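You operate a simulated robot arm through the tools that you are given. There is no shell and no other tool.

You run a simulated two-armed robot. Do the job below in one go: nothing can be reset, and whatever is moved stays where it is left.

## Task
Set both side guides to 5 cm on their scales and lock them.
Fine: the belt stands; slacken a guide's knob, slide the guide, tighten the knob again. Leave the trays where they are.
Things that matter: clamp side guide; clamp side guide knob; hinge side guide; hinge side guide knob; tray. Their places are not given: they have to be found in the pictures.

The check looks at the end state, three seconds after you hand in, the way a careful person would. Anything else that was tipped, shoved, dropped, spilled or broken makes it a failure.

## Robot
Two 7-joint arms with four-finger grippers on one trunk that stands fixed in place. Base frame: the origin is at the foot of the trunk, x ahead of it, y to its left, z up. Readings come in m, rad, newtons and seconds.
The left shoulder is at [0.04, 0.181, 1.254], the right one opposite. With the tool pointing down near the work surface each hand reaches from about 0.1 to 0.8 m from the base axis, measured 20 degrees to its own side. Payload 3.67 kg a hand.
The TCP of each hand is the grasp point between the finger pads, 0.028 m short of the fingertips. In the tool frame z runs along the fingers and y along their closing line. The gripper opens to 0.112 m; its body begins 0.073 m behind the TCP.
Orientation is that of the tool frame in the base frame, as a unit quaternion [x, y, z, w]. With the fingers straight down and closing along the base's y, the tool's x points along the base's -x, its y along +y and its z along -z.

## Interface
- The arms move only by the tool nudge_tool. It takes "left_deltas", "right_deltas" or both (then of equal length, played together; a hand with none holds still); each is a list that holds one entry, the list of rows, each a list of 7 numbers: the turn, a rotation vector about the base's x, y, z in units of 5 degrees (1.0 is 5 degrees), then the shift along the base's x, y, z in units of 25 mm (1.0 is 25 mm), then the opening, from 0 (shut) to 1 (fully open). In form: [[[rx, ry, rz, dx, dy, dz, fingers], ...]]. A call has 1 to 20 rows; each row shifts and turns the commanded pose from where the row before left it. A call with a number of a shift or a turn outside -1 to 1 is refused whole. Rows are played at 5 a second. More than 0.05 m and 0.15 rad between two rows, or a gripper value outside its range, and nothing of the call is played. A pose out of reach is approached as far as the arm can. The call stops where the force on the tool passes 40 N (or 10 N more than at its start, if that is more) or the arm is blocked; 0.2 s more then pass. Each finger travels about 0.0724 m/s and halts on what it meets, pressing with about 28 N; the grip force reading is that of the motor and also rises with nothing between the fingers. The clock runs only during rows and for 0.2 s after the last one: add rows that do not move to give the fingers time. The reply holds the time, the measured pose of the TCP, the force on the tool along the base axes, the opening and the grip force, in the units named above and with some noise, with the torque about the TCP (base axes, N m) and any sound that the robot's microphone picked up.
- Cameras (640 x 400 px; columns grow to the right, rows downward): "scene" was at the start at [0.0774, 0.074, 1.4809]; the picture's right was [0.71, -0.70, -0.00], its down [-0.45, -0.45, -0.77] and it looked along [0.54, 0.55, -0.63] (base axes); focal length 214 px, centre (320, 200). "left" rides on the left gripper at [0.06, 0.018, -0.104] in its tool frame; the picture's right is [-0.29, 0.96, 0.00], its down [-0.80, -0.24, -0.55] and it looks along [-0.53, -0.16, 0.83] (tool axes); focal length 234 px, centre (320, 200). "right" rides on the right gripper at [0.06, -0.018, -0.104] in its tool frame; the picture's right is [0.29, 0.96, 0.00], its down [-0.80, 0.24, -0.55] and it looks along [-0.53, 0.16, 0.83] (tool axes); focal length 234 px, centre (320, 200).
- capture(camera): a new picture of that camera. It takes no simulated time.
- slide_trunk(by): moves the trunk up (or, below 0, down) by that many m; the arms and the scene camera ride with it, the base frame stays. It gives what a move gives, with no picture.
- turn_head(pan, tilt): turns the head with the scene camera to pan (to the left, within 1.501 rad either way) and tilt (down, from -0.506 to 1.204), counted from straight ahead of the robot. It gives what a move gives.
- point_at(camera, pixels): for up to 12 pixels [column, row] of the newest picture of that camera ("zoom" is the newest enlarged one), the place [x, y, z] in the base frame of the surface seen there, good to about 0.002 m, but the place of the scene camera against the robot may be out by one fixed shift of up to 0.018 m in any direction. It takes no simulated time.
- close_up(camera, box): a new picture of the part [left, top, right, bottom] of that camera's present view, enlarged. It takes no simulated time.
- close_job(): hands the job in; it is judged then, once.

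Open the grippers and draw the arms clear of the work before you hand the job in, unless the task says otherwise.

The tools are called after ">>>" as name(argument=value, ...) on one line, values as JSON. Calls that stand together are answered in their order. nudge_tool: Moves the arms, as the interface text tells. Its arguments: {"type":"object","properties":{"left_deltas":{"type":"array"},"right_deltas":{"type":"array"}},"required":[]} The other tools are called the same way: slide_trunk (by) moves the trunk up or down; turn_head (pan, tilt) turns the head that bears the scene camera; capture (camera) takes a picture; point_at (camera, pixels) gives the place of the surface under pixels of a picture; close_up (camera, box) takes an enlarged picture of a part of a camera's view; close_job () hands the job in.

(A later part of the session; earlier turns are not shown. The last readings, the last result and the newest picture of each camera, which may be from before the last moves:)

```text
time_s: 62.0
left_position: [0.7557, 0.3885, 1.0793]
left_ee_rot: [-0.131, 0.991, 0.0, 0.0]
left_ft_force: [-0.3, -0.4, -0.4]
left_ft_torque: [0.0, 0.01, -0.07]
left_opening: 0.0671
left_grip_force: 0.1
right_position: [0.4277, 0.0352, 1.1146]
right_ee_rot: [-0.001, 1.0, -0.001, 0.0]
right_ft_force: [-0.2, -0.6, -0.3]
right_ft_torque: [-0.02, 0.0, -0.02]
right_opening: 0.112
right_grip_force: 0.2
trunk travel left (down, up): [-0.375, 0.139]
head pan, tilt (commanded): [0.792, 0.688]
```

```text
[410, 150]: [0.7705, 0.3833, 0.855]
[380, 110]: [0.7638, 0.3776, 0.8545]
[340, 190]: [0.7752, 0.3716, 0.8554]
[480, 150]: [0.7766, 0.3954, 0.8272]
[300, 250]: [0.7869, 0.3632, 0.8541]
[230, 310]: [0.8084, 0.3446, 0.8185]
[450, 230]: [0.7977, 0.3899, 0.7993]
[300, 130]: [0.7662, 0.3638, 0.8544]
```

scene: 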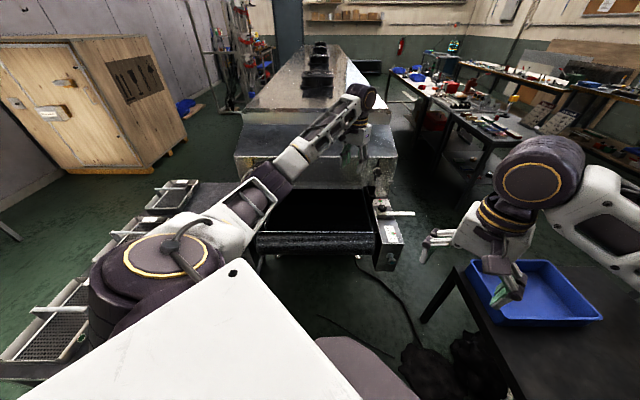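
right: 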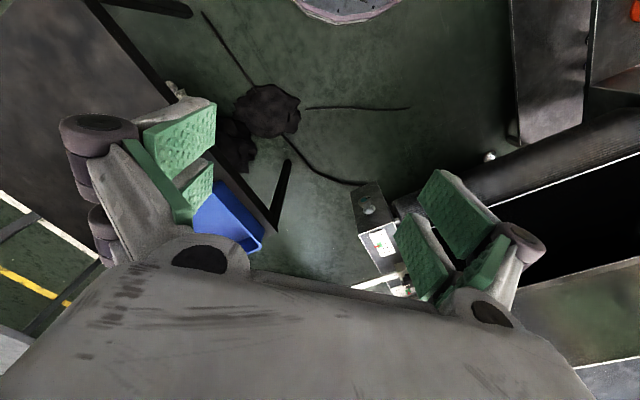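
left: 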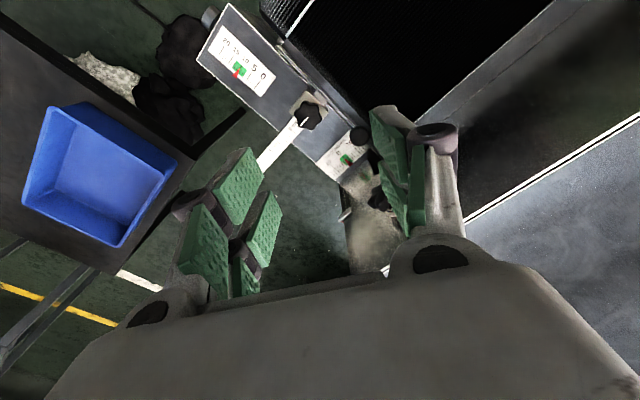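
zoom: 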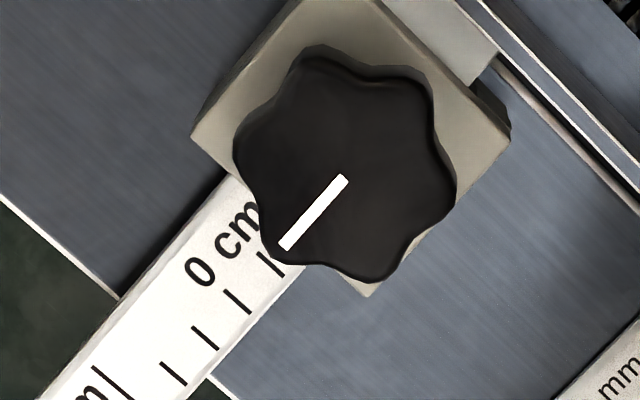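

The right guide also starts with its 0 tick about 0.7 mm outside the edge, same as the left did, so 0.7 mm is the zero offset of my reading. Knob centre is near (0.7715, 0.3727); I move over it and descend to 0.93.

>>> nudge_tool(left_deltas=[[[0, 0, 0, 0.32, -0.32, -0.5, 0.58], [0, 0, 0, 0.32, -0.32, -1, 0.58], [0, 0, 0, 0, 0, -1, 0.58], [0, 0, 0, 0, 0, -1, 0.58], [0, 0, 0, 0, 0, -1, 0.58], [0, 0, 0, 0, 0, -1, 0.58], [0, 0, 0, 0, 0, -0.5, 0.58], [0, 0, 0, 0, 0, 0, 0.58], [0, 0, 0, 0, 0, 0, 0.58]]])

>>> capture(camera="left")

>>> close_up(camera="scene", box=[180, 60, 430, 290])

```text
time_s: 64.0
left_position: [0.7733, 0.3732, 0.9291]
left_ee_rot: [-0.132, 0.991, 0.0, 0.0]
left_ft_force: [0.2, 0.9, -0.3]
left_ft_torque: [-0.02, -0.01, 0.01]
left_opening: 0.0649
left_grip_force: 0.1
right_position: [0.4267, 0.0345, 1.1155]
right_ee_rot: [0.0, 1.0, 0.0, -0.001]
right_ft_force: [0.6, -0.1, -0.1]
right_ft_torque: [-0.02, 0.01, 0.03]
right_opening: 0.1121
right_grip_force: 0.0
trunk travel left (down, up): [-0.375, 0.139]
head pan, tilt (commanded): [0.792, 0.688]
```

```text
taken
```

left: 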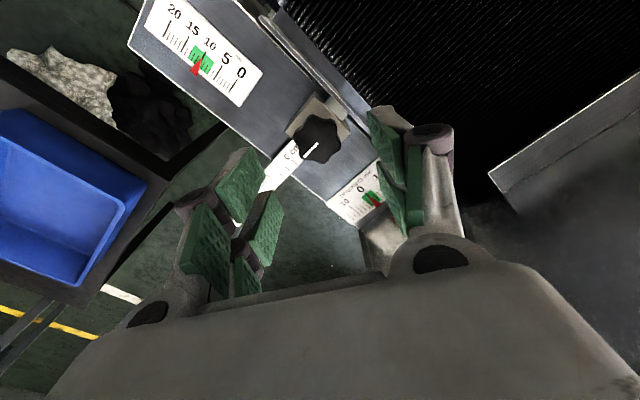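

```text
1.74 times, centred on (305, 175) of scene
```

zoom: 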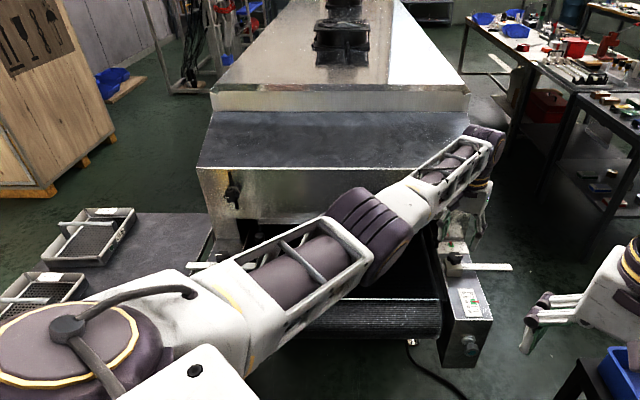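

Pose reached. I check the knob centre against the expected axis pixel (320,141).

>>> close_up(camera="left", box=[280, 100, 360, 180])

```text
5.00 times, centred on (320, 140) of left
```

zoom: 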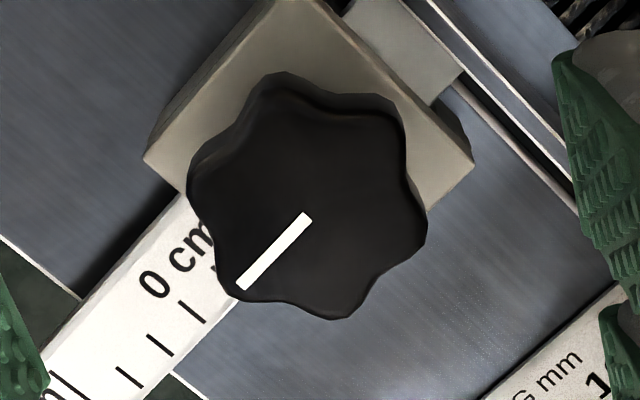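

Knob is about 2 mm off to -y. I correct, narrow the opening to 0.055 m because of the post, and descend to about 0.885.

>>> nudge_tool(left_deltas=[[[0, 0, 0, 0, -0.08, -0.6, 0.5], [0, 0, 0, 0, 0, -0.6, 0.5], [0, 0, 0, 0, 0, -0.6, 0.5], [0, 0, 0, 0, 0, 0, 0.5]]])

>>> capture(camera="left")

>>> close_up(camera="left", box=[280, 120, 360, 200])

>>> close_up(camera="scene", box=[345, 140, 425, 240])

```text
time_s: 65.0
left_position: [0.7705, 0.3718, 0.885]
left_ee_rot: [-0.131, 0.991, 0.0, 0.0]
left_ft_force: [-0.1, -0.7, -0.4]
left_ft_torque: [0.02, 0.02, 0.0]
left_opening: 0.0559
left_grip_force: 0.2
right_position: [0.4273, 0.0357, 1.1144]
right_ee_rot: [0.0, 1.0, 0.0, 0.0]
right_ft_force: [-0.3, -0.1, -0.5]
right_ft_torque: [0.03, -0.01, 0.01]
right_opening: 0.1119
right_grip_force: 0.1
trunk travel left (down, up): [-0.375, 0.139]
head pan, tilt (commanded): [0.792, 0.688]
```

```text
taken
```

left: 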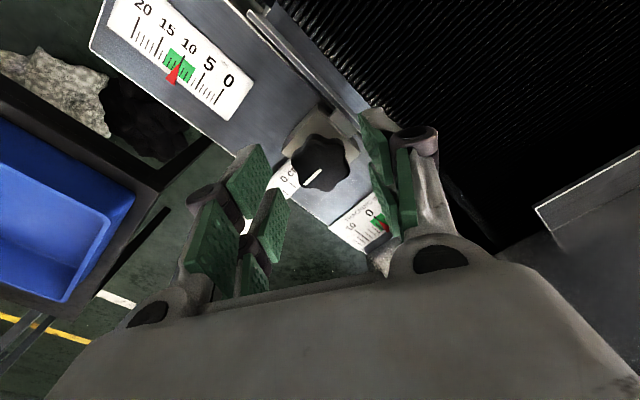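

```text
5.00 times, centred on (320, 160) of left
```

zoom: 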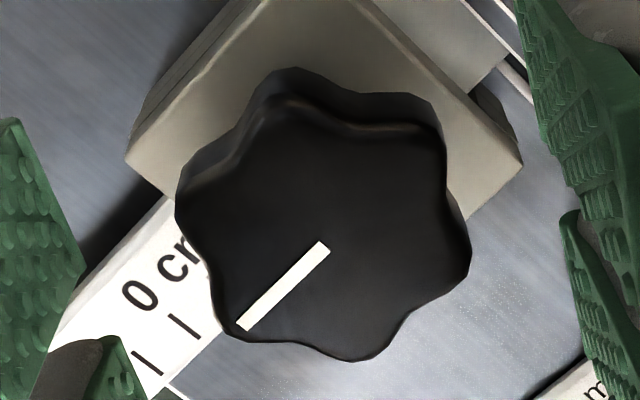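

```text
4.00 times, centred on (385, 190) of scene
```

zoom: 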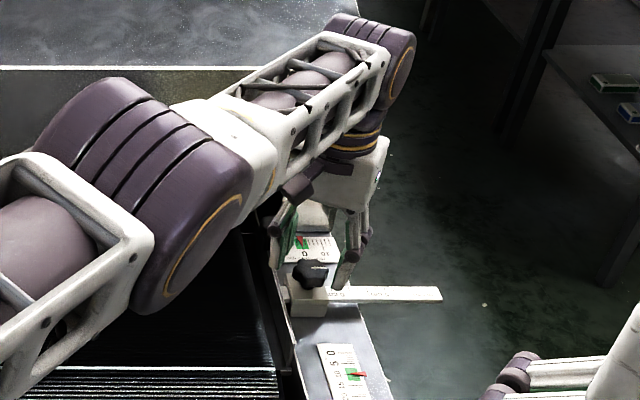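

Knob is centred (column 321). I lower 24 mm and close on it.

>>> nudge_tool(left_deltas=[[[0, 0, 0, 0, 0, -0.48, 0.5], [0, 0, 0, 0, 0, -0.48, 0.5], [0, 0, 0, 0, 0, 0, 0.5], [0, 0, 0, 0, 0, 0, 0.3], [0, 0, 0, 0, 0, 0, 0.2], [0, 0, 0, 0, 0, 0, 0.1], [0, 0, 0, 0, 0, 0, 0.1]]])

>>> capture(camera="left")

```text
time_s: 66.6
left_position: [0.7666, 0.3696, 0.8621]
left_ee_rot: [-0.13, 0.991, 0.0, 0.0]
left_ft_force: [2.5, -10.2, -0.7]
left_ft_torque: [-0.29, -0.24, -0.07]
left_opening: 0.0349
left_grip_force: 45.0
left hand out of reach, approached as far as the arm can: row 1
right_position: [0.4269, 0.0343, 1.114]
right_ee_rot: [0.001, 1.0, 0.001, 0.001]
right_ft_force: [-0.5, 0.2, 0.0]
right_ft_torque: [0.0, -0.01, 0.02]
right_opening: 0.112
right_grip_force: 0.1
trunk travel left (down, up): [-0.375, 0.139]
head pan, tilt (commanded): [0.792, 0.688]
```

```text
taken
```

left: 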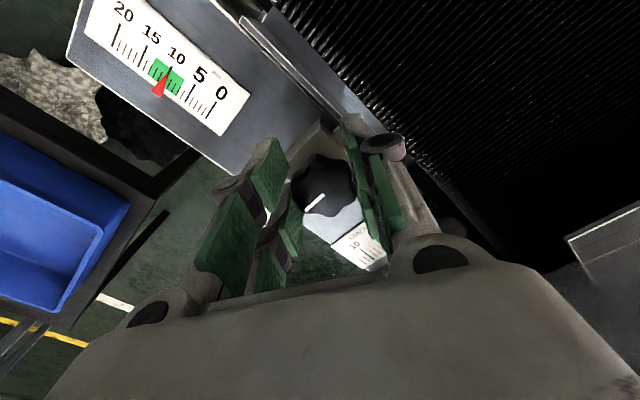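

The arm is at the edge of its reach here (4 mm short), so I need more room: I open, lift, and check the right arm's surroundings for lowering the trunk.

>>> nudge_tool(left_deltas=[[[0, 0, 0, 0, 0, 0, 0.5], [0, 0, 0, 0, 0, 0, 0.5], [0, 0, 0, 0, 0, 0.8, 0.5], [0, 0, 0, 0, 0, 1, 0.5], [0, 0, 0, -0.1, 0, 1, 0.5], [0, 0, 0, -0.1, 0, 1, 0.5], [0, 0, 0, 0, 0, 1, 0.5], [0, 0, 0, 0, 0, 1, 0.5], [0, 0, 0, 0, 0, 1, 0.5], [0, 0, 0, 0, 0, 0, 0.5]]])

>>> capture(camera="scene")

>>> point_at(camera="scene", pixels=[[560, 262], [530, 320], [600, 318], [470, 265], [610, 380], [500, 280], [430, 240], [540, 165], [620, 200], [300, 330], [350, 200], [255, 215]])

```text
time_s: 68.8
left_position: [0.7613, 0.37, 1.0319]
left_ee_rot: [-0.131, 0.991, 0.0, 0.0]
left_ft_force: [0.6, 0.3, 0.1]
left_ft_torque: [0.02, 0.03, 0.0]
left_opening: 0.056
left_grip_force: 0.1
right_position: [0.4278, 0.036, 1.1152]
right_ee_rot: [0.0, 1.0, 0.0, -0.001]
right_ft_force: [0.2, 0.4, -0.1]
right_ft_torque: [0.02, 0.02, 0.01]
right_opening: 0.1118
right_grip_force: 0.0
trunk travel left (down, up): [-0.375, 0.139]
head pan, tilt (commanded): [0.792, 0.688]
```

```text
taken
```

scene: 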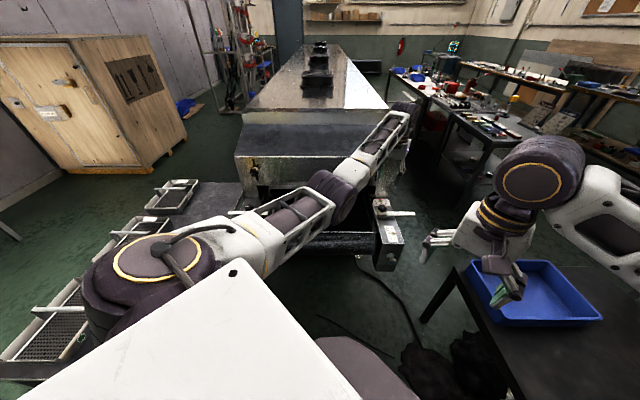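

```text
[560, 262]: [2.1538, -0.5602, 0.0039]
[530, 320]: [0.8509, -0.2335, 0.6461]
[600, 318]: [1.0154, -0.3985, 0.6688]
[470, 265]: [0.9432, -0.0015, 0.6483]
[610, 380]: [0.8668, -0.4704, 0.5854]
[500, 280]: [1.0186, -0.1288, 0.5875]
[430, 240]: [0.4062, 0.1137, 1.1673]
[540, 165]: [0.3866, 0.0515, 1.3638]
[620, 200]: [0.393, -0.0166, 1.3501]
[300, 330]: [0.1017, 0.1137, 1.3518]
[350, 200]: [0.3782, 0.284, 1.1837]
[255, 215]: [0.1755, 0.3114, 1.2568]
```

Nothing stands under either arm that a 0.12 m lower trunk could touch (bin at z 0.65, elbow at 1.18). I lower the trunk by 0.12 m; the hand comes to about 0.91, above the knob and the post.

>>> slide_trunk(by=-0.12)

>>> capture(camera="left")

>>> capture(camera="scene")

```text
time_s: 70.3
left_position: [0.7619, 0.3705, 0.9132]
left_ee_rot: [-0.132, 0.991, 0.0, -0.001]
left_ft_force: [0.1, -0.3, -0.3]
left_ft_torque: [0.01, -0.01, -0.01]
left_opening: 0.0562
left_grip_force: 0.1
right_position: [0.4265, 0.0347, 0.9968]
right_ee_rot: [0.0, 1.0, -0.001, 0.0]
right_ft_force: [0.0, -0.1, 0.0]
right_ft_torque: [-0.01, -0.02, 0.04]
right_opening: 0.1121
right_grip_force: 0.1
trunk travel left (down, up): [-0.255, 0.259]
head pan, tilt (commanded): [0.792, 0.688]
```

```text
taken
```

left: 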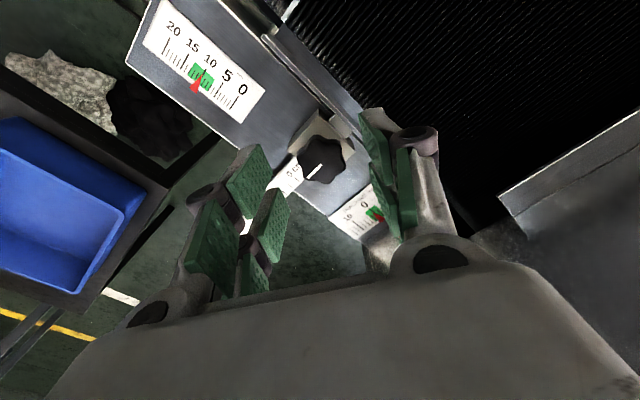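

```text
taken
```

scene: 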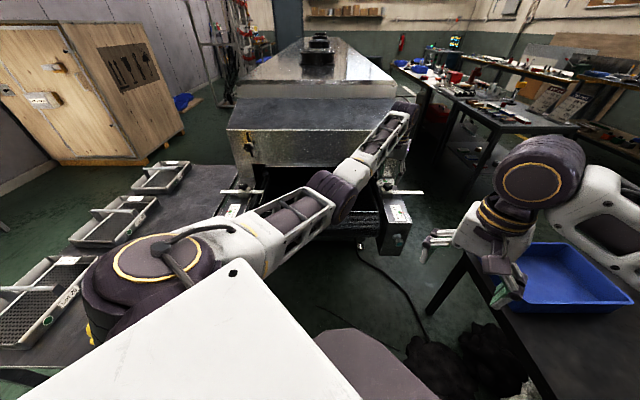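

The knob shows at (321,158), about 7 mm ahead of the tool axis. I move forward 7 mm and lower to 0.885.

>>> nudge_tool(left_deltas=[[[0, 0, 0, 0.28, 0.07, -0.5, 0.5], [0, 0, 0, 0, 0, -0.6, 0.5], [0, 0, 0, 0, 0, 0, 0.5], [0, 0, 0, 0, 0, 0, 0.5]]])

>>> close_up(camera="left", box=[280, 120, 360, 200])

```text
time_s: 71.3
left_position: [0.7687, 0.371, 0.8851]
left_ee_rot: [-0.131, 0.991, 0.0, 0.0]
left_ft_force: [0.7, -1.3, 0.2]
left_ft_torque: [0.01, -0.01, 0.0]
left_opening: 0.0559
left_grip_force: 0.1
right_position: [0.4289, 0.035, 0.9942]
right_ee_rot: [0.0, 1.0, 0.0, 0.0]
right_ft_force: [0.0, 0.5, 0.1]
right_ft_torque: [0.02, 0.0, 0.0]
right_opening: 0.1119
right_grip_force: 0.0
trunk travel left (down, up): [-0.255, 0.259]
head pan, tilt (commanded): [0.792, 0.688]
```

```text
5.00 times, centred on (320, 160) of left
```

zoom: 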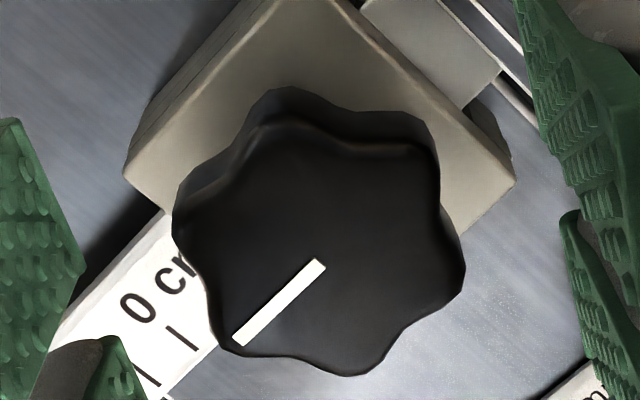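

The knob is centred sideways, 3 mm ahead. I correct, lower 24 mm and close.

>>> nudge_tool(left_deltas=[[[0, 0, 0, 0.12, 0.03, 0, 0.5], [0, 0, 0, 0, 0, -0.48, 0.5], [0, 0, 0, 0, 0, -0.48, 0.5], [0, 0, 0, 0, 0, 0, 0.5], [0, 0, 0, 0, 0, 0, 0.3], [0, 0, 0, 0, 0, 0, 0.2], [0, 0, 0, 0, 0, 0, 0.1], [0, 0, 0, 0, 0, 0, 0.1]]])

>>> capture(camera="left")

```text
time_s: 73.1
left_position: [0.7727, 0.3717, 0.8611]
left_ee_rot: [-0.131, 0.991, 0.0, 0.0]
left_ft_force: [1.6, -10.6, -1.0]
left_ft_torque: [-0.27, -0.22, -0.02]
left_opening: 0.0342
left_grip_force: 44.9
right_position: [0.4272, 0.0343, 0.9955]
right_ee_rot: [-0.001, 1.0, 0.001, -0.001]
right_ft_force: [0.6, 0.6, 0.4]
right_ft_torque: [-0.01, 0.02, 0.02]
right_opening: 0.112
right_grip_force: 0.0
trunk travel left (down, up): [-0.255, 0.259]
head pan, tilt (commanded): [0.792, 0.688]
```

```text
taken
```

left: 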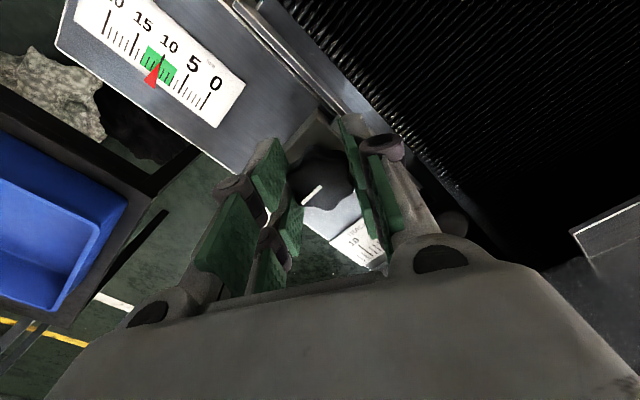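

Gripped within reach now. I ease y by -2.5 mm and turn counterclockwise 30 degrees.

>>> nudge_tool(left_deltas=[[[0, 0, 0, 0, -0.1, 0, 0.1], [0, 0, 0.6, 0, 0, 0, 0.1], [0, 0, 0.6, 0, 0, 0, 0.1], [0, 0, 0.6, 0, 0, 0, 0.1], [0, 0, 0.6, 0, 0, 0, 0.1], [0, 0, 0.6, 0, 0, 0, 0.1], [0, 0, 0.6, 0, 0, 0, 0.1], [0, 0, 0.6, 0, 0, 0, 0.1], [0, 0, 0.6, 0, 0, 0, 0.1], [0, 0, 0.6, 0, 0, 0, 0.1], [0, 0, 0.6, 0, 0, 0, 0.1]]])

>>> close_up(camera="left", box=[220, 80, 420, 280])

```text
time_s: 75.5
left_position: [0.7735, 0.3708, 0.8624]
left_ee_rot: [-0.383, 0.924, 0.001, 0.0]
left_ft_force: [20.3, -3.8, 8.4]
left_ft_torque: [0.12, -0.4, -0.06]
left_opening: 0.0343
left_grip_force: 44.5
right_position: [0.4296, 0.0337, 0.995]
right_ee_rot: [0.0, 1.0, 0.0, -0.001]
right_ft_force: [-0.1, -0.6, -0.7]
right_ft_torque: [0.02, 0.0, 0.0]
right_opening: 0.1122
right_grip_force: 0.1
trunk travel left (down, up): [-0.255, 0.259]
head pan, tilt (commanded): [0.792, 0.688]
```

```text
2.00 times, centred on (320, 180) of left
```

zoom: 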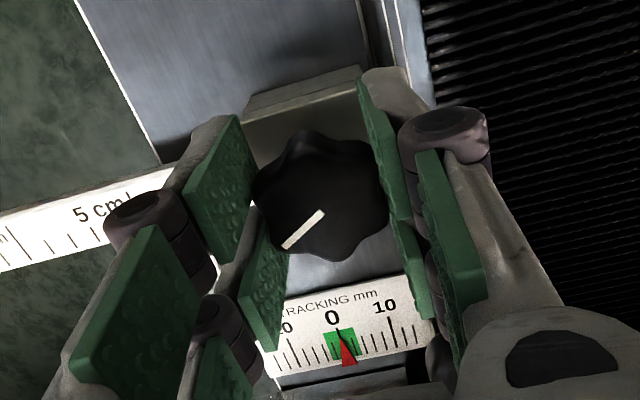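

Knob follows. I ease +x by 3.5 mm and turn another 30 degrees.

>>> nudge_tool(left_deltas=[[[0, 0, 0, 0.14, 0, 0.02, 0.1], [0, 0, 0.6, 0, 0, 0, 0.1], [0, 0, 0.6, 0, 0, 0, 0.1], [0, 0, 0.6, 0, 0, 0, 0.1], [0, 0, 0.6, 0, 0, 0, 0.1], [0, 0, 0.6, 0, 0, 0, 0.1], [0, 0, 0.6, 0, 0, 0, 0.1], [0, 0, 0.6, 0, 0, 0, 0.1], [0, 0, 0.6, 0, 0, 0, 0.1], [0, 0, 0.6, 0, 0, 0, 0.1], [0, 0, 0.6, 0, 0, 0, 0.1]]])

```text
time_s: 77.9
left_position: [0.7751, 0.3692, 0.8608]
left_ee_rot: [-0.609, 0.793, 0.001, 0.0]
left_ft_force: [-5.1, -12.0, -7.6]
left_ft_torque: [-0.49, 0.29, 0.01]
left_opening: 0.0342
left_grip_force: 45.1
right_position: [0.4275, 0.0348, 0.9959]
right_ee_rot: [-0.001, 1.0, -0.001, 0.0]
right_ft_force: [-0.6, 0.0, -0.2]
right_ft_torque: [-0.03, -0.02, 0.01]
right_opening: 0.112
right_grip_force: 0.0
trunk travel left (down, up): [-0.255, 0.259]
head pan, tilt (commanded): [0.792, 0.688]
```

At yaw 75 now, forces moderate. I ease y by -2 mm and turn on toward the slack stop.

>>> nudge_tool(left_deltas=[[[0, 0, 0, -0.03, -0.07, 0, 0.1], [0, 0, 0.6, 0, 0, 0, 0.1], [0, 0, 0.6, 0, 0, 0, 0.1], [0, 0, 0.6, 0, 0, 0, 0.1], [0, 0, 0.6, 0, 0, 0, 0.1], [0, 0, 0.6, 0, 0, 0, 0.1], [0, 0, 0.6, 0, 0, 0, 0.1], [0, 0, 0.6, 0, 0, 0, 0.1], [0, 0, 0.6, 0, 0, 0, 0.1], [0, 0, 0.6, 0, 0, 0, 0.1]]])

>>> close_up(camera="left", box=[220, 80, 420, 280])

```text
time_s: 80.1
left_position: [0.7744, 0.3695, 0.8617]
left_ee_rot: [0.778, -0.628, 0.0, 0.0]
left_ft_force: [9.0, 2.4, -3.8]
left_ft_torque: [0.48, -0.04, 0.01]
left_opening: 0.0341
left_grip_force: 44.5
right_position: [0.4287, 0.0354, 0.9962]
right_ee_rot: [0.0, 1.0, 0.0, -0.002]
right_ft_force: [0.0, -0.5, 0.0]
right_ft_torque: [0.02, 0.0, 0.02]
right_opening: 0.1117
right_grip_force: 0.0
trunk travel left (down, up): [-0.255, 0.259]
head pan, tilt (commanded): [0.792, 0.688]
```

```text
2.00 times, centred on (320, 180) of left
```

zoom: 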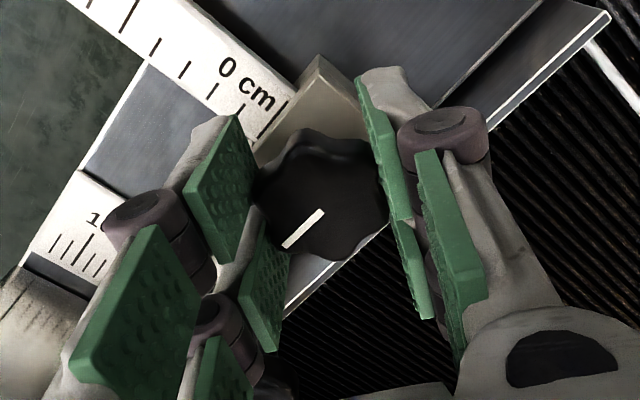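

No stop torque yet at 87 degrees. I turn a few degrees more.

>>> nudge_tool(left_deltas=[[[0, 0, 0.4, 0.03, 0, 0, 0.1], [0, 0, 0.4, 0, 0, 0, 0.1], [0, 0, 0.4, 0, 0, 0, 0.1], [0, 0, 0, 0, 0, 0, 0.1]]])

```text
time_s: 81.1
left_position: [0.7736, 0.371, 0.8615]
left_ee_rot: [0.81, -0.586, 0.0, 0.002]
left_ft_force: [4.6, 9.7, -0.7]
left_ft_torque: [0.07, -0.05, -0.32]
left_opening: 0.0334
left_grip_force: 45.5
right_position: [0.428, 0.0351, 0.9959]
right_ee_rot: [0.0, 1.0, -0.001, -0.001]
right_ft_force: [0.3, 0.1, 0.1]
right_ft_torque: [0.02, 0.0, 0.0]
right_opening: 0.112
right_grip_force: 0.1
trunk travel left (down, up): [-0.255, 0.259]
head pan, tilt (commanded): [0.792, 0.688]
```

The slack stop is felt at about 93 degrees. I open, lift, and look.

>>> nudge_tool(left_deltas=[[[0, 0, 0, 0, 0, 0, 0.42], [0, 0, 0, 0, 0, 0, 0.42], [0, 0, 0, 0, 0, 0.5, 0.42], [0, 0, 0, 0, 0, 1, 0.42], [0, 0, 0, 0, 0, 1, 0.42], [0, 0, 0, 0, 0, 1, 0.42], [0, 0, 0, 0, 0, 1, 0.42], [0, 0, 0, 0, 0, 0, 0.42]]])

>>> capture(camera="left")

>>> close_up(camera="left", box=[250, 60, 350, 160])

```text
time_s: 82.9
left_position: [0.7743, 0.3687, 0.9737]
left_ee_rot: [0.809, -0.588, -0.001, 0.001]
left_ft_force: [0.4, 0.6, 0.8]
left_ft_torque: [-0.05, 0.01, 0.01]
left_opening: 0.0471
left_grip_force: 0.0
right_position: [0.4271, 0.0359, 0.9966]
right_ee_rot: [0.0, 1.0, 0.0, 0.0]
right_ft_force: [-0.4, -0.7, -0.4]
right_ft_torque: [-0.03, -0.02, 0.02]
right_opening: 0.1122
right_grip_force: 0.0
trunk travel left (down, up): [-0.255, 0.259]
head pan, tilt (commanded): [0.792, 0.688]
```

```text
taken
```

left: 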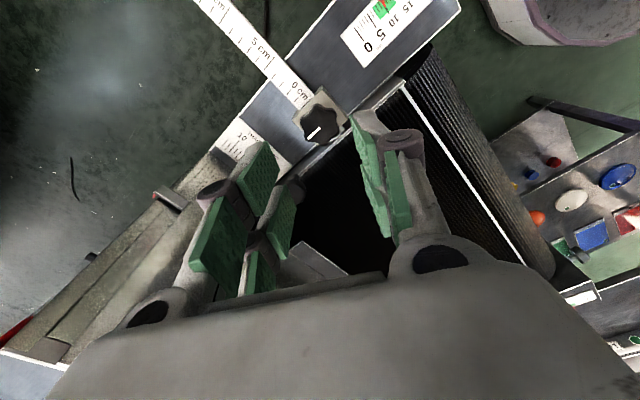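

```text
4.00 times, centred on (300, 110) of left
```

zoom: 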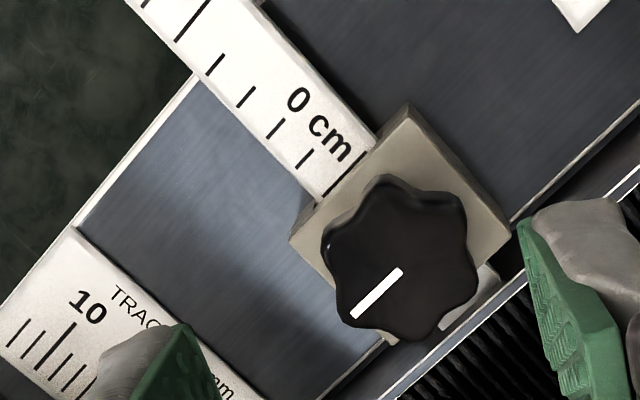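

The right guide's 0 tick is at the block's edge. Since the bar is at the edge of reach, I will slide this guide by gripping its upright blade in front of the block; I move over the blade with the fingers set to close across it (yaw 45).

>>> nudge_tool(left_deltas=[[[0, 0, -0.97, -0.2, -0.03, 0, 0.5], [0, 0, -0.97, -0.2, -0.03, 0, 0.5], [0, 0, -0.97, -0.2, -0.03, 0, 0.5], [0, 0, -0.97, -0.2, -0.03, 0, 0.5], [0, 0, -0.97, -0.2, -0.03, 0, 0.5], [0, 0, -0.97, -0.2, -0.03, 0, 0.5], [0, 0, -0.97, -0.2, -0.03, 0, 0.5], [0, 0, -0.97, -0.2, -0.03, 0, 0.5], [0, 0, -0.97, -0.2, -0.03, 0, 0.5], [0, 0, -0.97, -0.2, -0.03, 0, 0.5], [0, 0, -0.97, -0.2, -0.03, 0, 0.5], [0, 0, -0.97, -0.2, -0.03, 0, 0.5], [0, 0, -0.97, -0.2, -0.03, 0, 0.5]]])

>>> capture(camera="left")

>>> close_up(camera="left", box=[240, 60, 400, 180])

```text
time_s: 85.7
left_position: [0.7087, 0.3575, 0.9743]
left_ee_rot: [-0.383, 0.924, 0.0, 0.001]
left_ft_force: [-0.7, -0.3, 0.3]
left_ft_torque: [-0.01, 0.01, -0.02]
left_opening: 0.0559
left_grip_force: 0.0
right_position: [0.4267, 0.0348, 0.9965]
right_ee_rot: [0.0, 1.0, 0.0, 0.001]
right_ft_force: [-0.3, -0.7, 0.2]
right_ft_torque: [-0.02, 0.01, 0.0]
right_opening: 0.1118
right_grip_force: 0.0
trunk travel left (down, up): [-0.255, 0.259]
head pan, tilt (commanded): [0.792, 0.688]
```

```text
taken
```

left: 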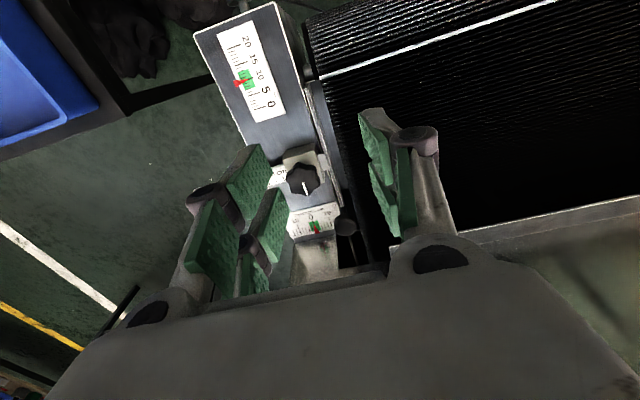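

```text
3.33 times, centred on (320, 120) of left
```

zoom: 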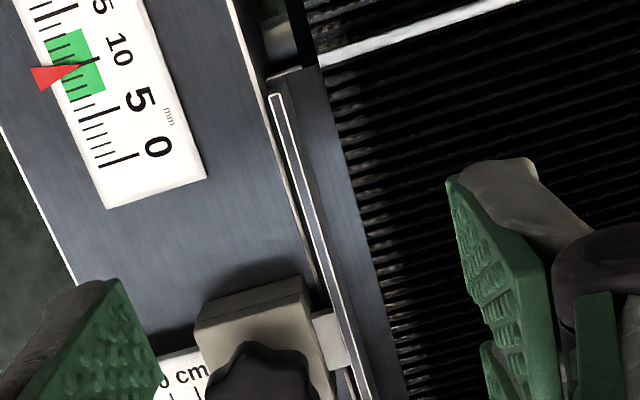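

The blade's top edge runs from (275,97) to (365,395) in the zoom. I measure it and its surroundings.

>>> point_at(camera="zoom", pixels=[[277, 100], [295, 170], [312, 230], [335, 300], [350, 345], [330, 180], [345, 240], [300, 240], [285, 180], [265, 150], [290, 60], [330, 340]])

```text
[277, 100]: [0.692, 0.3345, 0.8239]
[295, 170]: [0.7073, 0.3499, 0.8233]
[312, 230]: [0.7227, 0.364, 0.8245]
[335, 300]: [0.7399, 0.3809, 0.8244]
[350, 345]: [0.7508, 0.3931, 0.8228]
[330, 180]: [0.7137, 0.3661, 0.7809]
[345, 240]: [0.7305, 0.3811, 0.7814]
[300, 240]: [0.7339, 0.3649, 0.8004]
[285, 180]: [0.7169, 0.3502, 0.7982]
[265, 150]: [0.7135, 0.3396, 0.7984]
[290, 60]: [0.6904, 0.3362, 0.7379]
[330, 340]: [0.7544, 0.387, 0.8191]
```

Blade is at u = 0.2533 (x-y direction), top z 0.824, 3 mm thick, bracket at 0.7985. I shift 7 mm, narrow to 0.04 m and lower first to z 0.87 to check alignment.

>>> nudge_tool(left_deltas=[[[0, 0, 0, 0.05, -0.277, 0, 0.36], [0, 0, 0, 0, 0, -1, 0.36], [0, 0, 0, 0, 0, -1, 0.36], [0, 0, 0, 0, 0, -1, 0.36], [0, 0, 0, 0, 0, -1, 0.36], [0, 0, 0, 0, 0, 0, 0.36]]])

>>> capture(camera="left")

>>> close_up(camera="left", box=[240, 80, 400, 200])

```text
time_s: 87.1
left_position: [0.7107, 0.3519, 0.8741]
left_ee_rot: [-0.383, 0.924, -0.001, 0.001]
left_ft_force: [0.2, -0.3, -0.4]
left_ft_torque: [0.02, 0.02, -0.01]
left_opening: 0.0404
left_grip_force: 0.1
right_position: [0.4269, 0.0337, 0.9963]
right_ee_rot: [0.001, 1.0, 0.0, 0.0]
right_ft_force: [0.5, -0.2, 0.2]
right_ft_torque: [-0.02, 0.02, 0.0]
right_opening: 0.1121
right_grip_force: 0.0
trunk travel left (down, up): [-0.255, 0.259]
head pan, tilt (commanded): [0.792, 0.688]
```

```text
taken
```

left: 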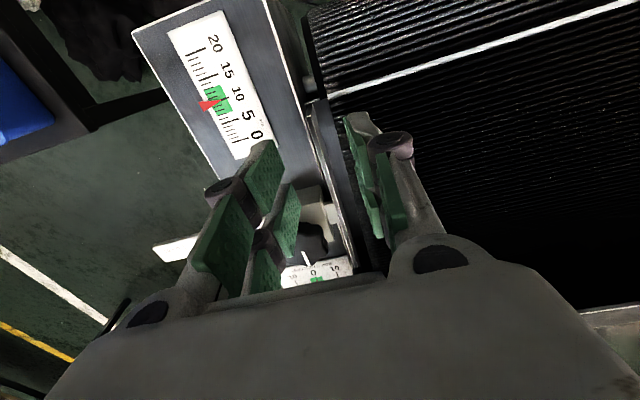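

```text
3.33 times, centred on (320, 140) of left
```

zoom: 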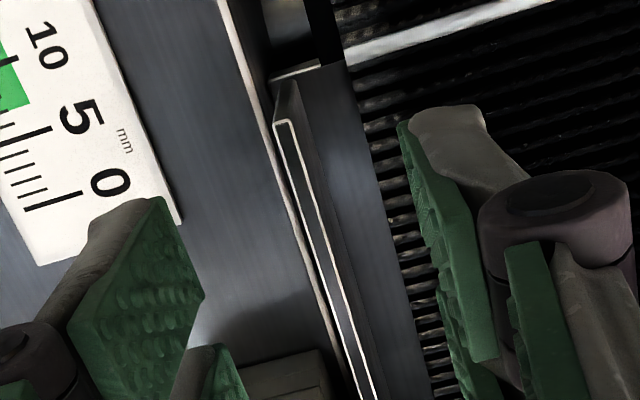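

The blade sits on the tool axis (zoom (317,243)). I check where the scale plate's corner is relative to the outer finger.

>>> point_at(camera="zoom", pixels=[[172, 215], [130, 160], [45, 258], [240, 240], [290, 330], [275, 350], [130, 220], [420, 120]])

```text
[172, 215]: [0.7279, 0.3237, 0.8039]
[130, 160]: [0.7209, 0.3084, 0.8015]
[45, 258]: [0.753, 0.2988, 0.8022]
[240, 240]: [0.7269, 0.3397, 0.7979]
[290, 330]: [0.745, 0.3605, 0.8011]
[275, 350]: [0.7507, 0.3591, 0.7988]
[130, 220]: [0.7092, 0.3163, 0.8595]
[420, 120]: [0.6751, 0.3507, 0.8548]
```

Plate corner is at u 0.286, outside the finger. I lower to z 0.834 (tips at 0.806) and close on the blade.

>>> nudge_tool(left_deltas=[[[0, 0, 0, 0, 0, -0.54, 0.36], [0, 0, 0, 0, 0, -0.54, 0.36], [0, 0, 0, 0, 0, -0.54, 0.36], [0, 0, 0, 0, 0, 0, 0.36], [0, 0, 0, 0, 0, 0, 0.2], [0, 0, 0, 0, 0, 0, 0.1], [0, 0, 0, 0, 0, 0, 0], [0, 0, 0, 0, 0, 0, 0]]])

>>> capture(camera="left")

>>> close_up(camera="scene", box=[345, 140, 425, 240])

```text
time_s: 88.9
left_position: [0.712, 0.351, 0.8333]
left_ee_rot: [-0.383, 0.924, 0.0, 0.0]
left_ft_force: [-1.2, 1.1, -1.2]
left_ft_torque: [0.17, -0.11, -0.28]
left_opening: 0.006
left_grip_force: 41.0
right_position: [0.4278, 0.0343, 0.9966]
right_ee_rot: [0.0, 1.0, 0.0, 0.0]
right_ft_force: [-0.1, 0.5, 0.2]
right_ft_torque: [0.03, -0.01, 0.0]
right_opening: 0.112
right_grip_force: 0.0
trunk travel left (down, up): [-0.255, 0.259]
head pan, tilt (commanded): [0.792, 0.688]
```

```text
taken
```

left: 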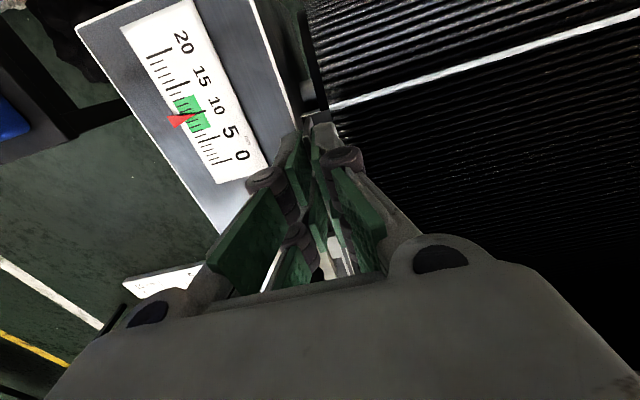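

```text
4.00 times, centred on (385, 190) of scene
```

zoom: 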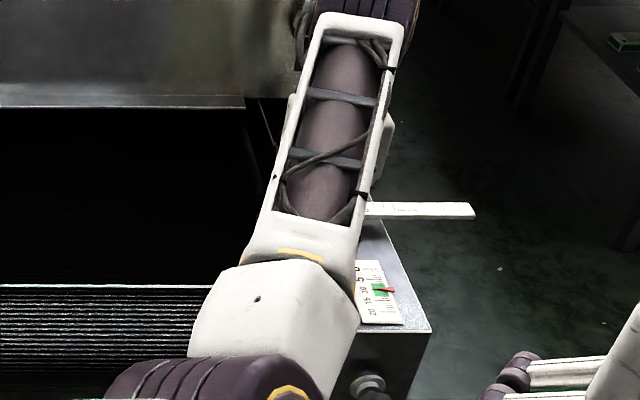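

The blade is gripped with little side force. I slide 10 mm inward as a test.

>>> nudge_tool(left_deltas=[[[0, 0, 0, -0.0943, 0.0943, 0, 0], [0, 0, 0, -0.0943, 0.0943, 0, 0], [0, 0, 0, -0.0943, 0.0943, 0, 0], [0, 0, 0, 0, 0, 0, 0]]])

>>> close_up(camera="scene", box=[345, 140, 425, 240])

```text
time_s: 89.9
left_position: [0.7031, 0.3591, 0.8336]
left_ee_rot: [-0.383, 0.924, -0.002, -0.001]
left_ft_force: [6.9, 3.8, 3.6]
left_ft_torque: [-0.78, 0.66, -0.3]
left_opening: 0.0061
left_grip_force: 41.6
right_position: [0.4289, 0.035, 0.9953]
right_ee_rot: [0.0, 1.0, 0.001, 0.0]
right_ft_force: [0.4, 0.0, -0.7]
right_ft_torque: [0.0, 0.04, 0.0]
right_opening: 0.1119
right_grip_force: 0.1
trunk travel left (down, up): [-0.255, 0.259]
head pan, tilt (commanded): [0.792, 0.688]
```

```text
4.00 times, centred on (385, 190) of scene
```

zoom: 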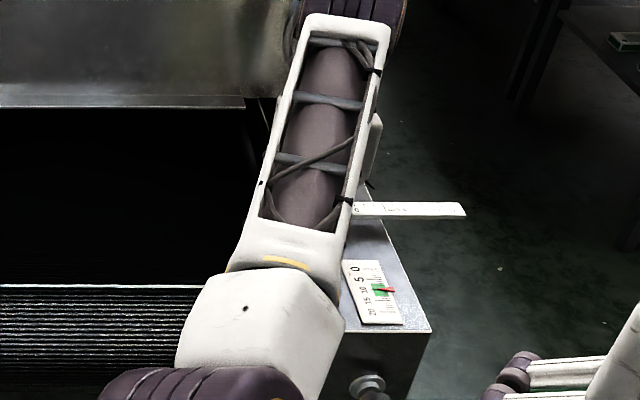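

The bar end moved in the scene view (475 to 466), so the guide slides. I go on 39 mm.

>>> nudge_tool(left_deltas=[[[0, 0, 0, -0.1103, 0.1103, 0, 0], [0, 0, 0, -0.1103, 0.1103, 0, 0], [0, 0, 0, -0.1103, 0.1103, 0, 0], [0, 0, 0, -0.1103, 0.1103, 0, 0], [0, 0, 0, -0.1103, 0.1103, 0, 0], [0, 0, 0, -0.1103, 0.1103, 0, 0], [0, 0, 0, -0.1103, 0.1103, 0, 0], [0, 0, 0, -0.1103, 0.1103, 0, 0], [0, 0, 0, -0.1103, 0.1103, 0, 0], [0, 0, 0, -0.1103, 0.1103, 0, 0], [0, 0, 0, 0, 0, 0, 0]]])

>>> close_up(camera="scene", box=[345, 140, 425, 240])

>>> capture(camera="left")

```text
time_s: 92.3
left_position: [0.6765, 0.3861, 0.8336]
left_ee_rot: [-0.384, 0.923, 0.0, 0.0]
left_ft_force: [3.8, 1.0, 4.1]
left_ft_torque: [0.15, -0.21, -0.3]
left_opening: 0.0058
left_grip_force: 41.0
right_position: [0.4286, 0.0352, 0.9959]
right_ee_rot: [0.0, 1.0, 0.0, 0.0]
right_ft_force: [0.5, -0.2, 0.8]
right_ft_torque: [0.02, -0.02, -0.03]
right_opening: 0.112
right_grip_force: 0.0
trunk travel left (down, up): [-0.255, 0.259]
head pan, tilt (commanded): [0.792, 0.688]
```

```text
4.00 times, centred on (385, 190) of scene
```

zoom: 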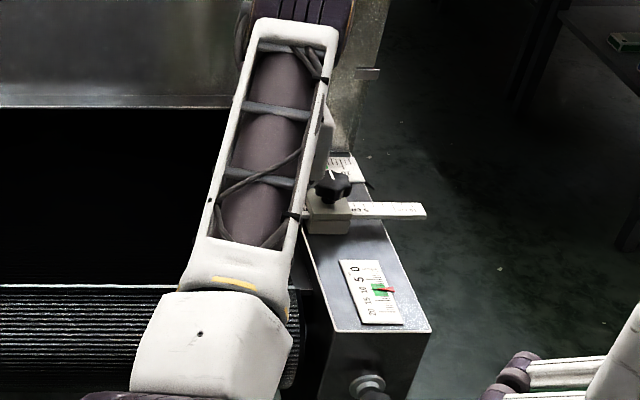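

```text
taken
```

left: 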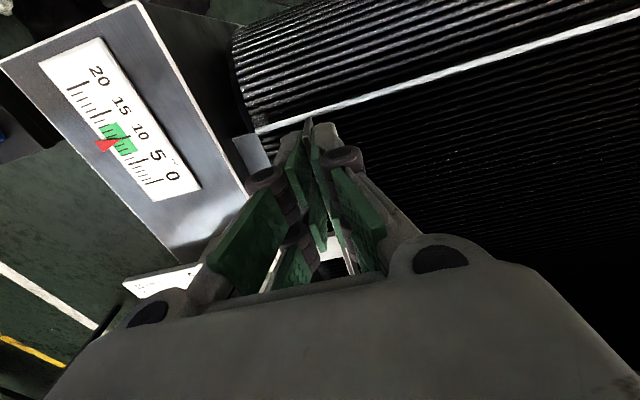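

I zoom with the scene camera on the right block to read the bar (allowing about 5 mm of parallax).

>>> close_up(camera="scene", box=[374, 178, 406, 200])

```text
16.00 times, centred on (390, 189) of scene
```

zoom: 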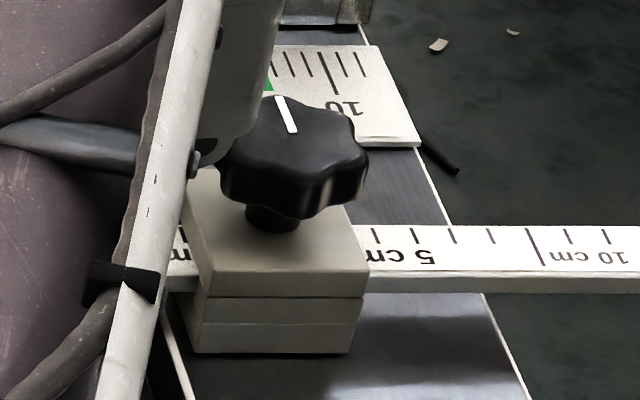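

From the scene view the reading is about 5.0 (apparent 5.56 less 0.5 parallax). I open, lift clear and move the camera above the block's outer edge to read it properly.

>>> nudge_tool(left_deltas=[[[0, 0, 0, 0, 0, 0, 0.2], [0, 0, 0, 0, 0, 0, 0.3], [0, 0, 0, 0, 0, 0, 0.3], [0, 0, 0, 0, 0, 0.8, 0.3], [0, 0, 0, 0, 0, 1, 0.3], [0, 0, 0, 0, 0, 1, 0.3], [0, 0, 0, 0, 0, 1, 0.4], [0, 0, 0, 0, 0, 1, 0.4], [0, 0, 0, 0, 0, 1, 0.4], [0, 0, 0, 0.9, -0.35, 0.5, 0.4], [0, 0, 0, 0.9, -0.35, 0.5, 0.4], [0, 0, 0, 0.9, -0.35, 0.5, 0.4], [0, 0, 0, 0.9, -0.35, 0, 0.4], [0, 0, 0, 0.9, -0.35, 0, 0.4], [0, 0, 0, 0, 0, 0, 0.4]]])

>>> capture(camera="left")

```text
time_s: 95.5
left_position: [0.7816, 0.3405, 1.0149]
left_ee_rot: [-0.383, 0.924, -0.001, 0.001]
left_ft_force: [0.7, -0.6, 0.2]
left_ft_torque: [0.05, 0.0, -0.04]
left_opening: 0.0449
left_grip_force: 0.1
left hand out of reach, approached as far as the arm can: row 14
right_position: [0.4278, 0.0345, 0.9963]
right_ee_rot: [0.0, 1.0, 0.0, -0.001]
right_ft_force: [-0.9, 0.7, -0.7]
right_ft_torque: [-0.01, 0.01, -0.01]
right_opening: 0.1121
right_grip_force: 0.0
trunk travel left (down, up): [-0.255, 0.259]
head pan, tilt (commanded): [0.792, 0.688]
```

```text
taken
```

left: 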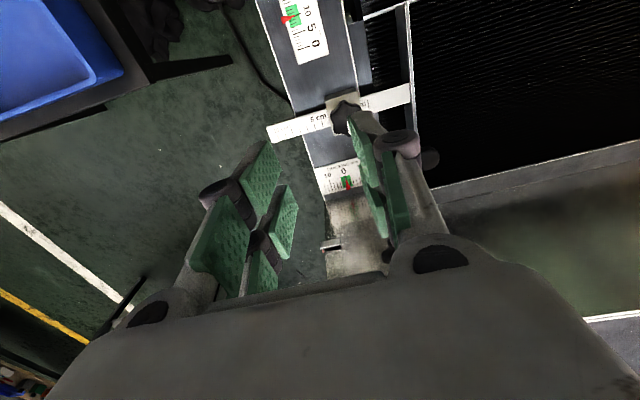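

>>> close_up(camera="left", box=[290, 85, 370, 135])

>>> close_up(camera="left", box=[306, 98, 346, 138])

```text
8.00 times, centred on (330, 110) of left
```

zoom: 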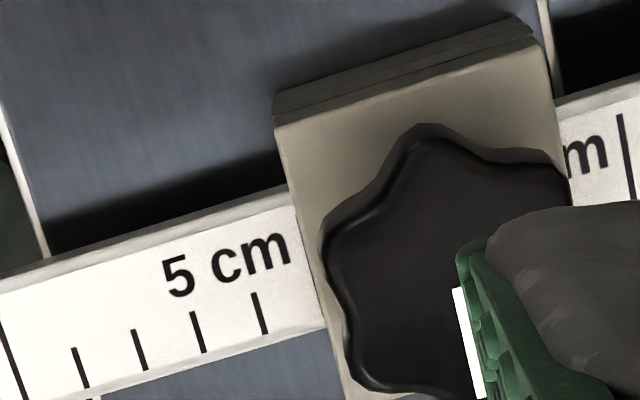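

```text
10.00 times, centred on (326, 118) of left
```

zoom: 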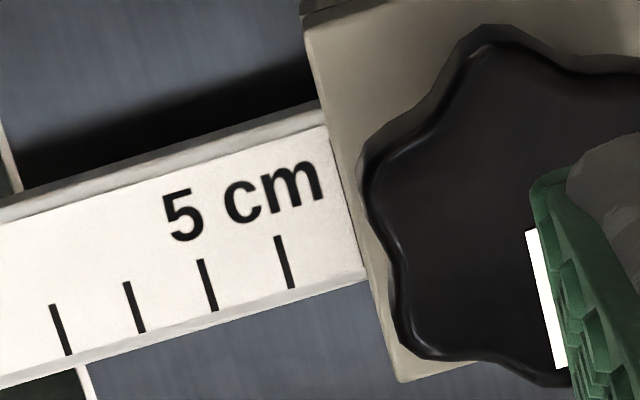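

The right guide reads 5.00 cm (6 tick 0.98 cm outside the edge, 0.2 mm parallax). Now back over its knob, turning to yaw 105 at z about 0.95.

>>> nudge_tool(left_deltas=[[[0, 0, 1, -0.05, 0.093, -0.2, 0.5], [0, 0, 1, -0.05, 0.093, -0.2, 0.5], [0, 0, 1, -0.05, 0.093, -0.2, 0.5], [0, 0, 1, -0.05, 0.093, -0.2, 0.5], [0, 0, 1, -0.05, 0.093, -0.2, 0.5], [0, 0, 1, -0.05, 0.093, -0.2, 0.5], [0, 0, 1, -0.05, 0.093, -0.2, 0.5], [0, 0, 1, -0.05, 0.093, -0.2, 0.5], [0, 0, 1, -0.05, 0.093, -0.2, 0.5], [0, 0, 1, -0.05, 0.093, -0.2, 0.5], [0, 0, 1, -0.05, 0.093, -0.2, 0.5], [0, 0, 1, -0.05, 0.093, -0.2, 0.5], [0, 0, 0, 0, 0, 0, 0.5]]])

>>> capture(camera="left")

>>> close_up(camera="left", box=[280, 90, 360, 170])

```text
time_s: 98.3
left_position: [0.769, 0.3674, 0.9562]
left_ee_rot: [0.794, -0.608, 0.001, 0.0]
left_ft_force: [0.1, -0.5, -1.3]
left_ft_torque: [0.03, 0.0, -0.01]
left_opening: 0.0557
left_grip_force: 0.1
right_position: [0.4279, 0.0349, 0.9961]
right_ee_rot: [0.0, 1.0, 0.001, 0.0]
right_ft_force: [0.2, 0.1, -0.1]
right_ft_torque: [-0.02, 0.01, -0.04]
right_opening: 0.1118
right_grip_force: 0.0
trunk travel left (down, up): [-0.255, 0.259]
head pan, tilt (commanded): [0.792, 0.688]
```

```text
taken
```

left: 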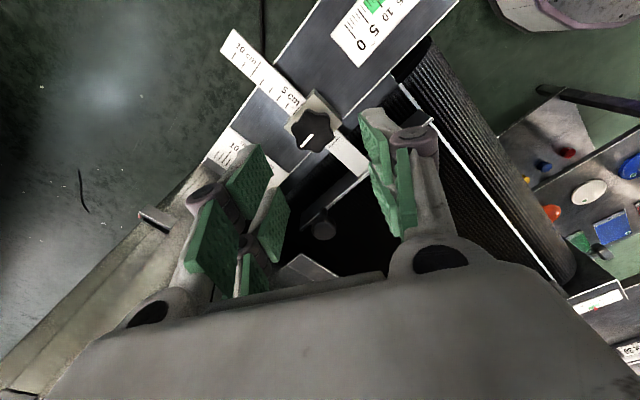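

```text
5.00 times, centred on (320, 130) of left
```

zoom: 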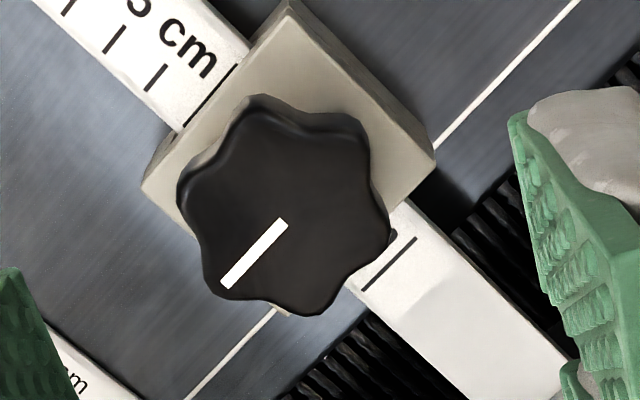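

The 5 tick sits right at the block edge. The knob is 6 mm off in +x; I correct and lower to about 0.885.

>>> nudge_tool(left_deltas=[[[0, 0, 0, 0.25, 0.05, -0.4, 0.5], [0, 0, 0, 0, 0, -0.8, 0.5], [0, 0, 0, 0, 0, -0.8, 0.5], [0, 0, 0, 0, 0, -0.8, 0.5], [0, 0, 0, 0, 0, 0, 0.5]]])

>>> close_up(camera="left", box=[280, 120, 360, 200])

```text
time_s: 99.5
left_position: [0.7729, 0.3687, 0.8853]
left_ee_rot: [0.793, -0.609, 0.0, 0.0]
left_ft_force: [-0.3, 0.1, -0.4]
left_ft_torque: [-0.01, -0.02, -0.02]
left_opening: 0.056
left_grip_force: 0.0
right_position: [0.4275, 0.0342, 0.9962]
right_ee_rot: [0.001, 1.0, 0.0, 0.0]
right_ft_force: [-0.7, 0.2, -0.6]
right_ft_torque: [-0.02, 0.0, -0.01]
right_opening: 0.1121
right_grip_force: 0.1
trunk travel left (down, up): [-0.255, 0.259]
head pan, tilt (commanded): [0.792, 0.688]
```

```text
5.00 times, centred on (320, 160) of left
```

zoom: 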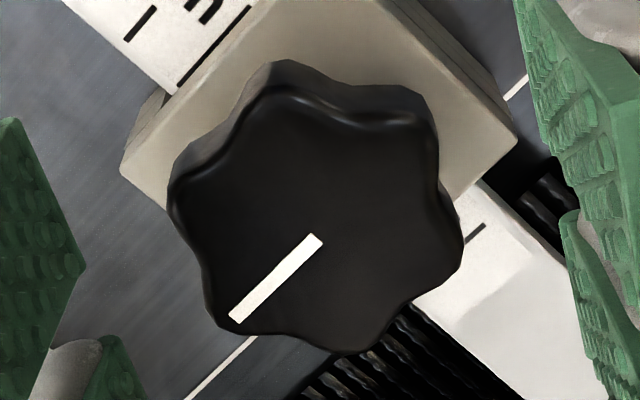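

Centred now. I lower 24 mm and close.

>>> nudge_tool(left_deltas=[[[0, 0, 0, 0.03, 0, -0.48, 0.5], [0, 0, 0, 0, 0, -0.48, 0.5], [0, 0, 0, 0, 0, 0, 0.5], [0, 0, 0, 0, 0, 0, 0.3], [0, 0, 0, 0, 0, 0, 0.2], [0, 0, 0, 0, 0, 0, 0.1], [0, 0, 0, 0, 0, 0, 0.1]]])

>>> capture(camera="left")

```text
time_s: 101.1
left_position: [0.7753, 0.3679, 0.8613]
left_ee_rot: [0.793, -0.609, 0.0, 0.0]
left_ft_force: [3.1, 0.7, 0.8]
left_ft_torque: [-0.06, -0.1, -0.02]
left_opening: 0.0351
left_grip_force: 45.1
right_position: [0.4278, 0.0349, 0.9952]
right_ee_rot: [0.0, 1.0, 0.001, 0.0]
right_ft_force: [-0.3, 0.3, -1.2]
right_ft_torque: [0.01, 0.01, 0.0]
right_opening: 0.1122
right_grip_force: 0.0
trunk travel left (down, up): [-0.255, 0.259]
head pan, tilt (commanded): [0.792, 0.688]
```

```text
taken
```

left: 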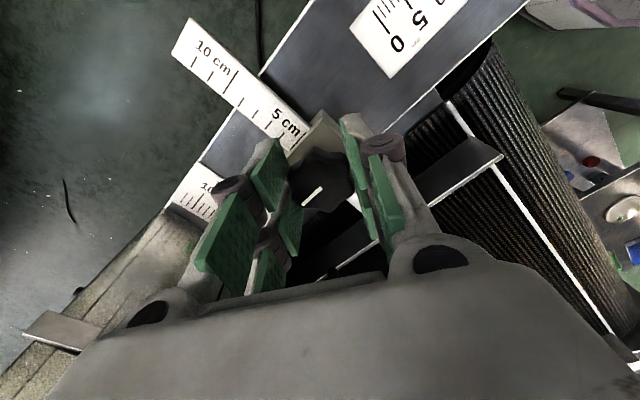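

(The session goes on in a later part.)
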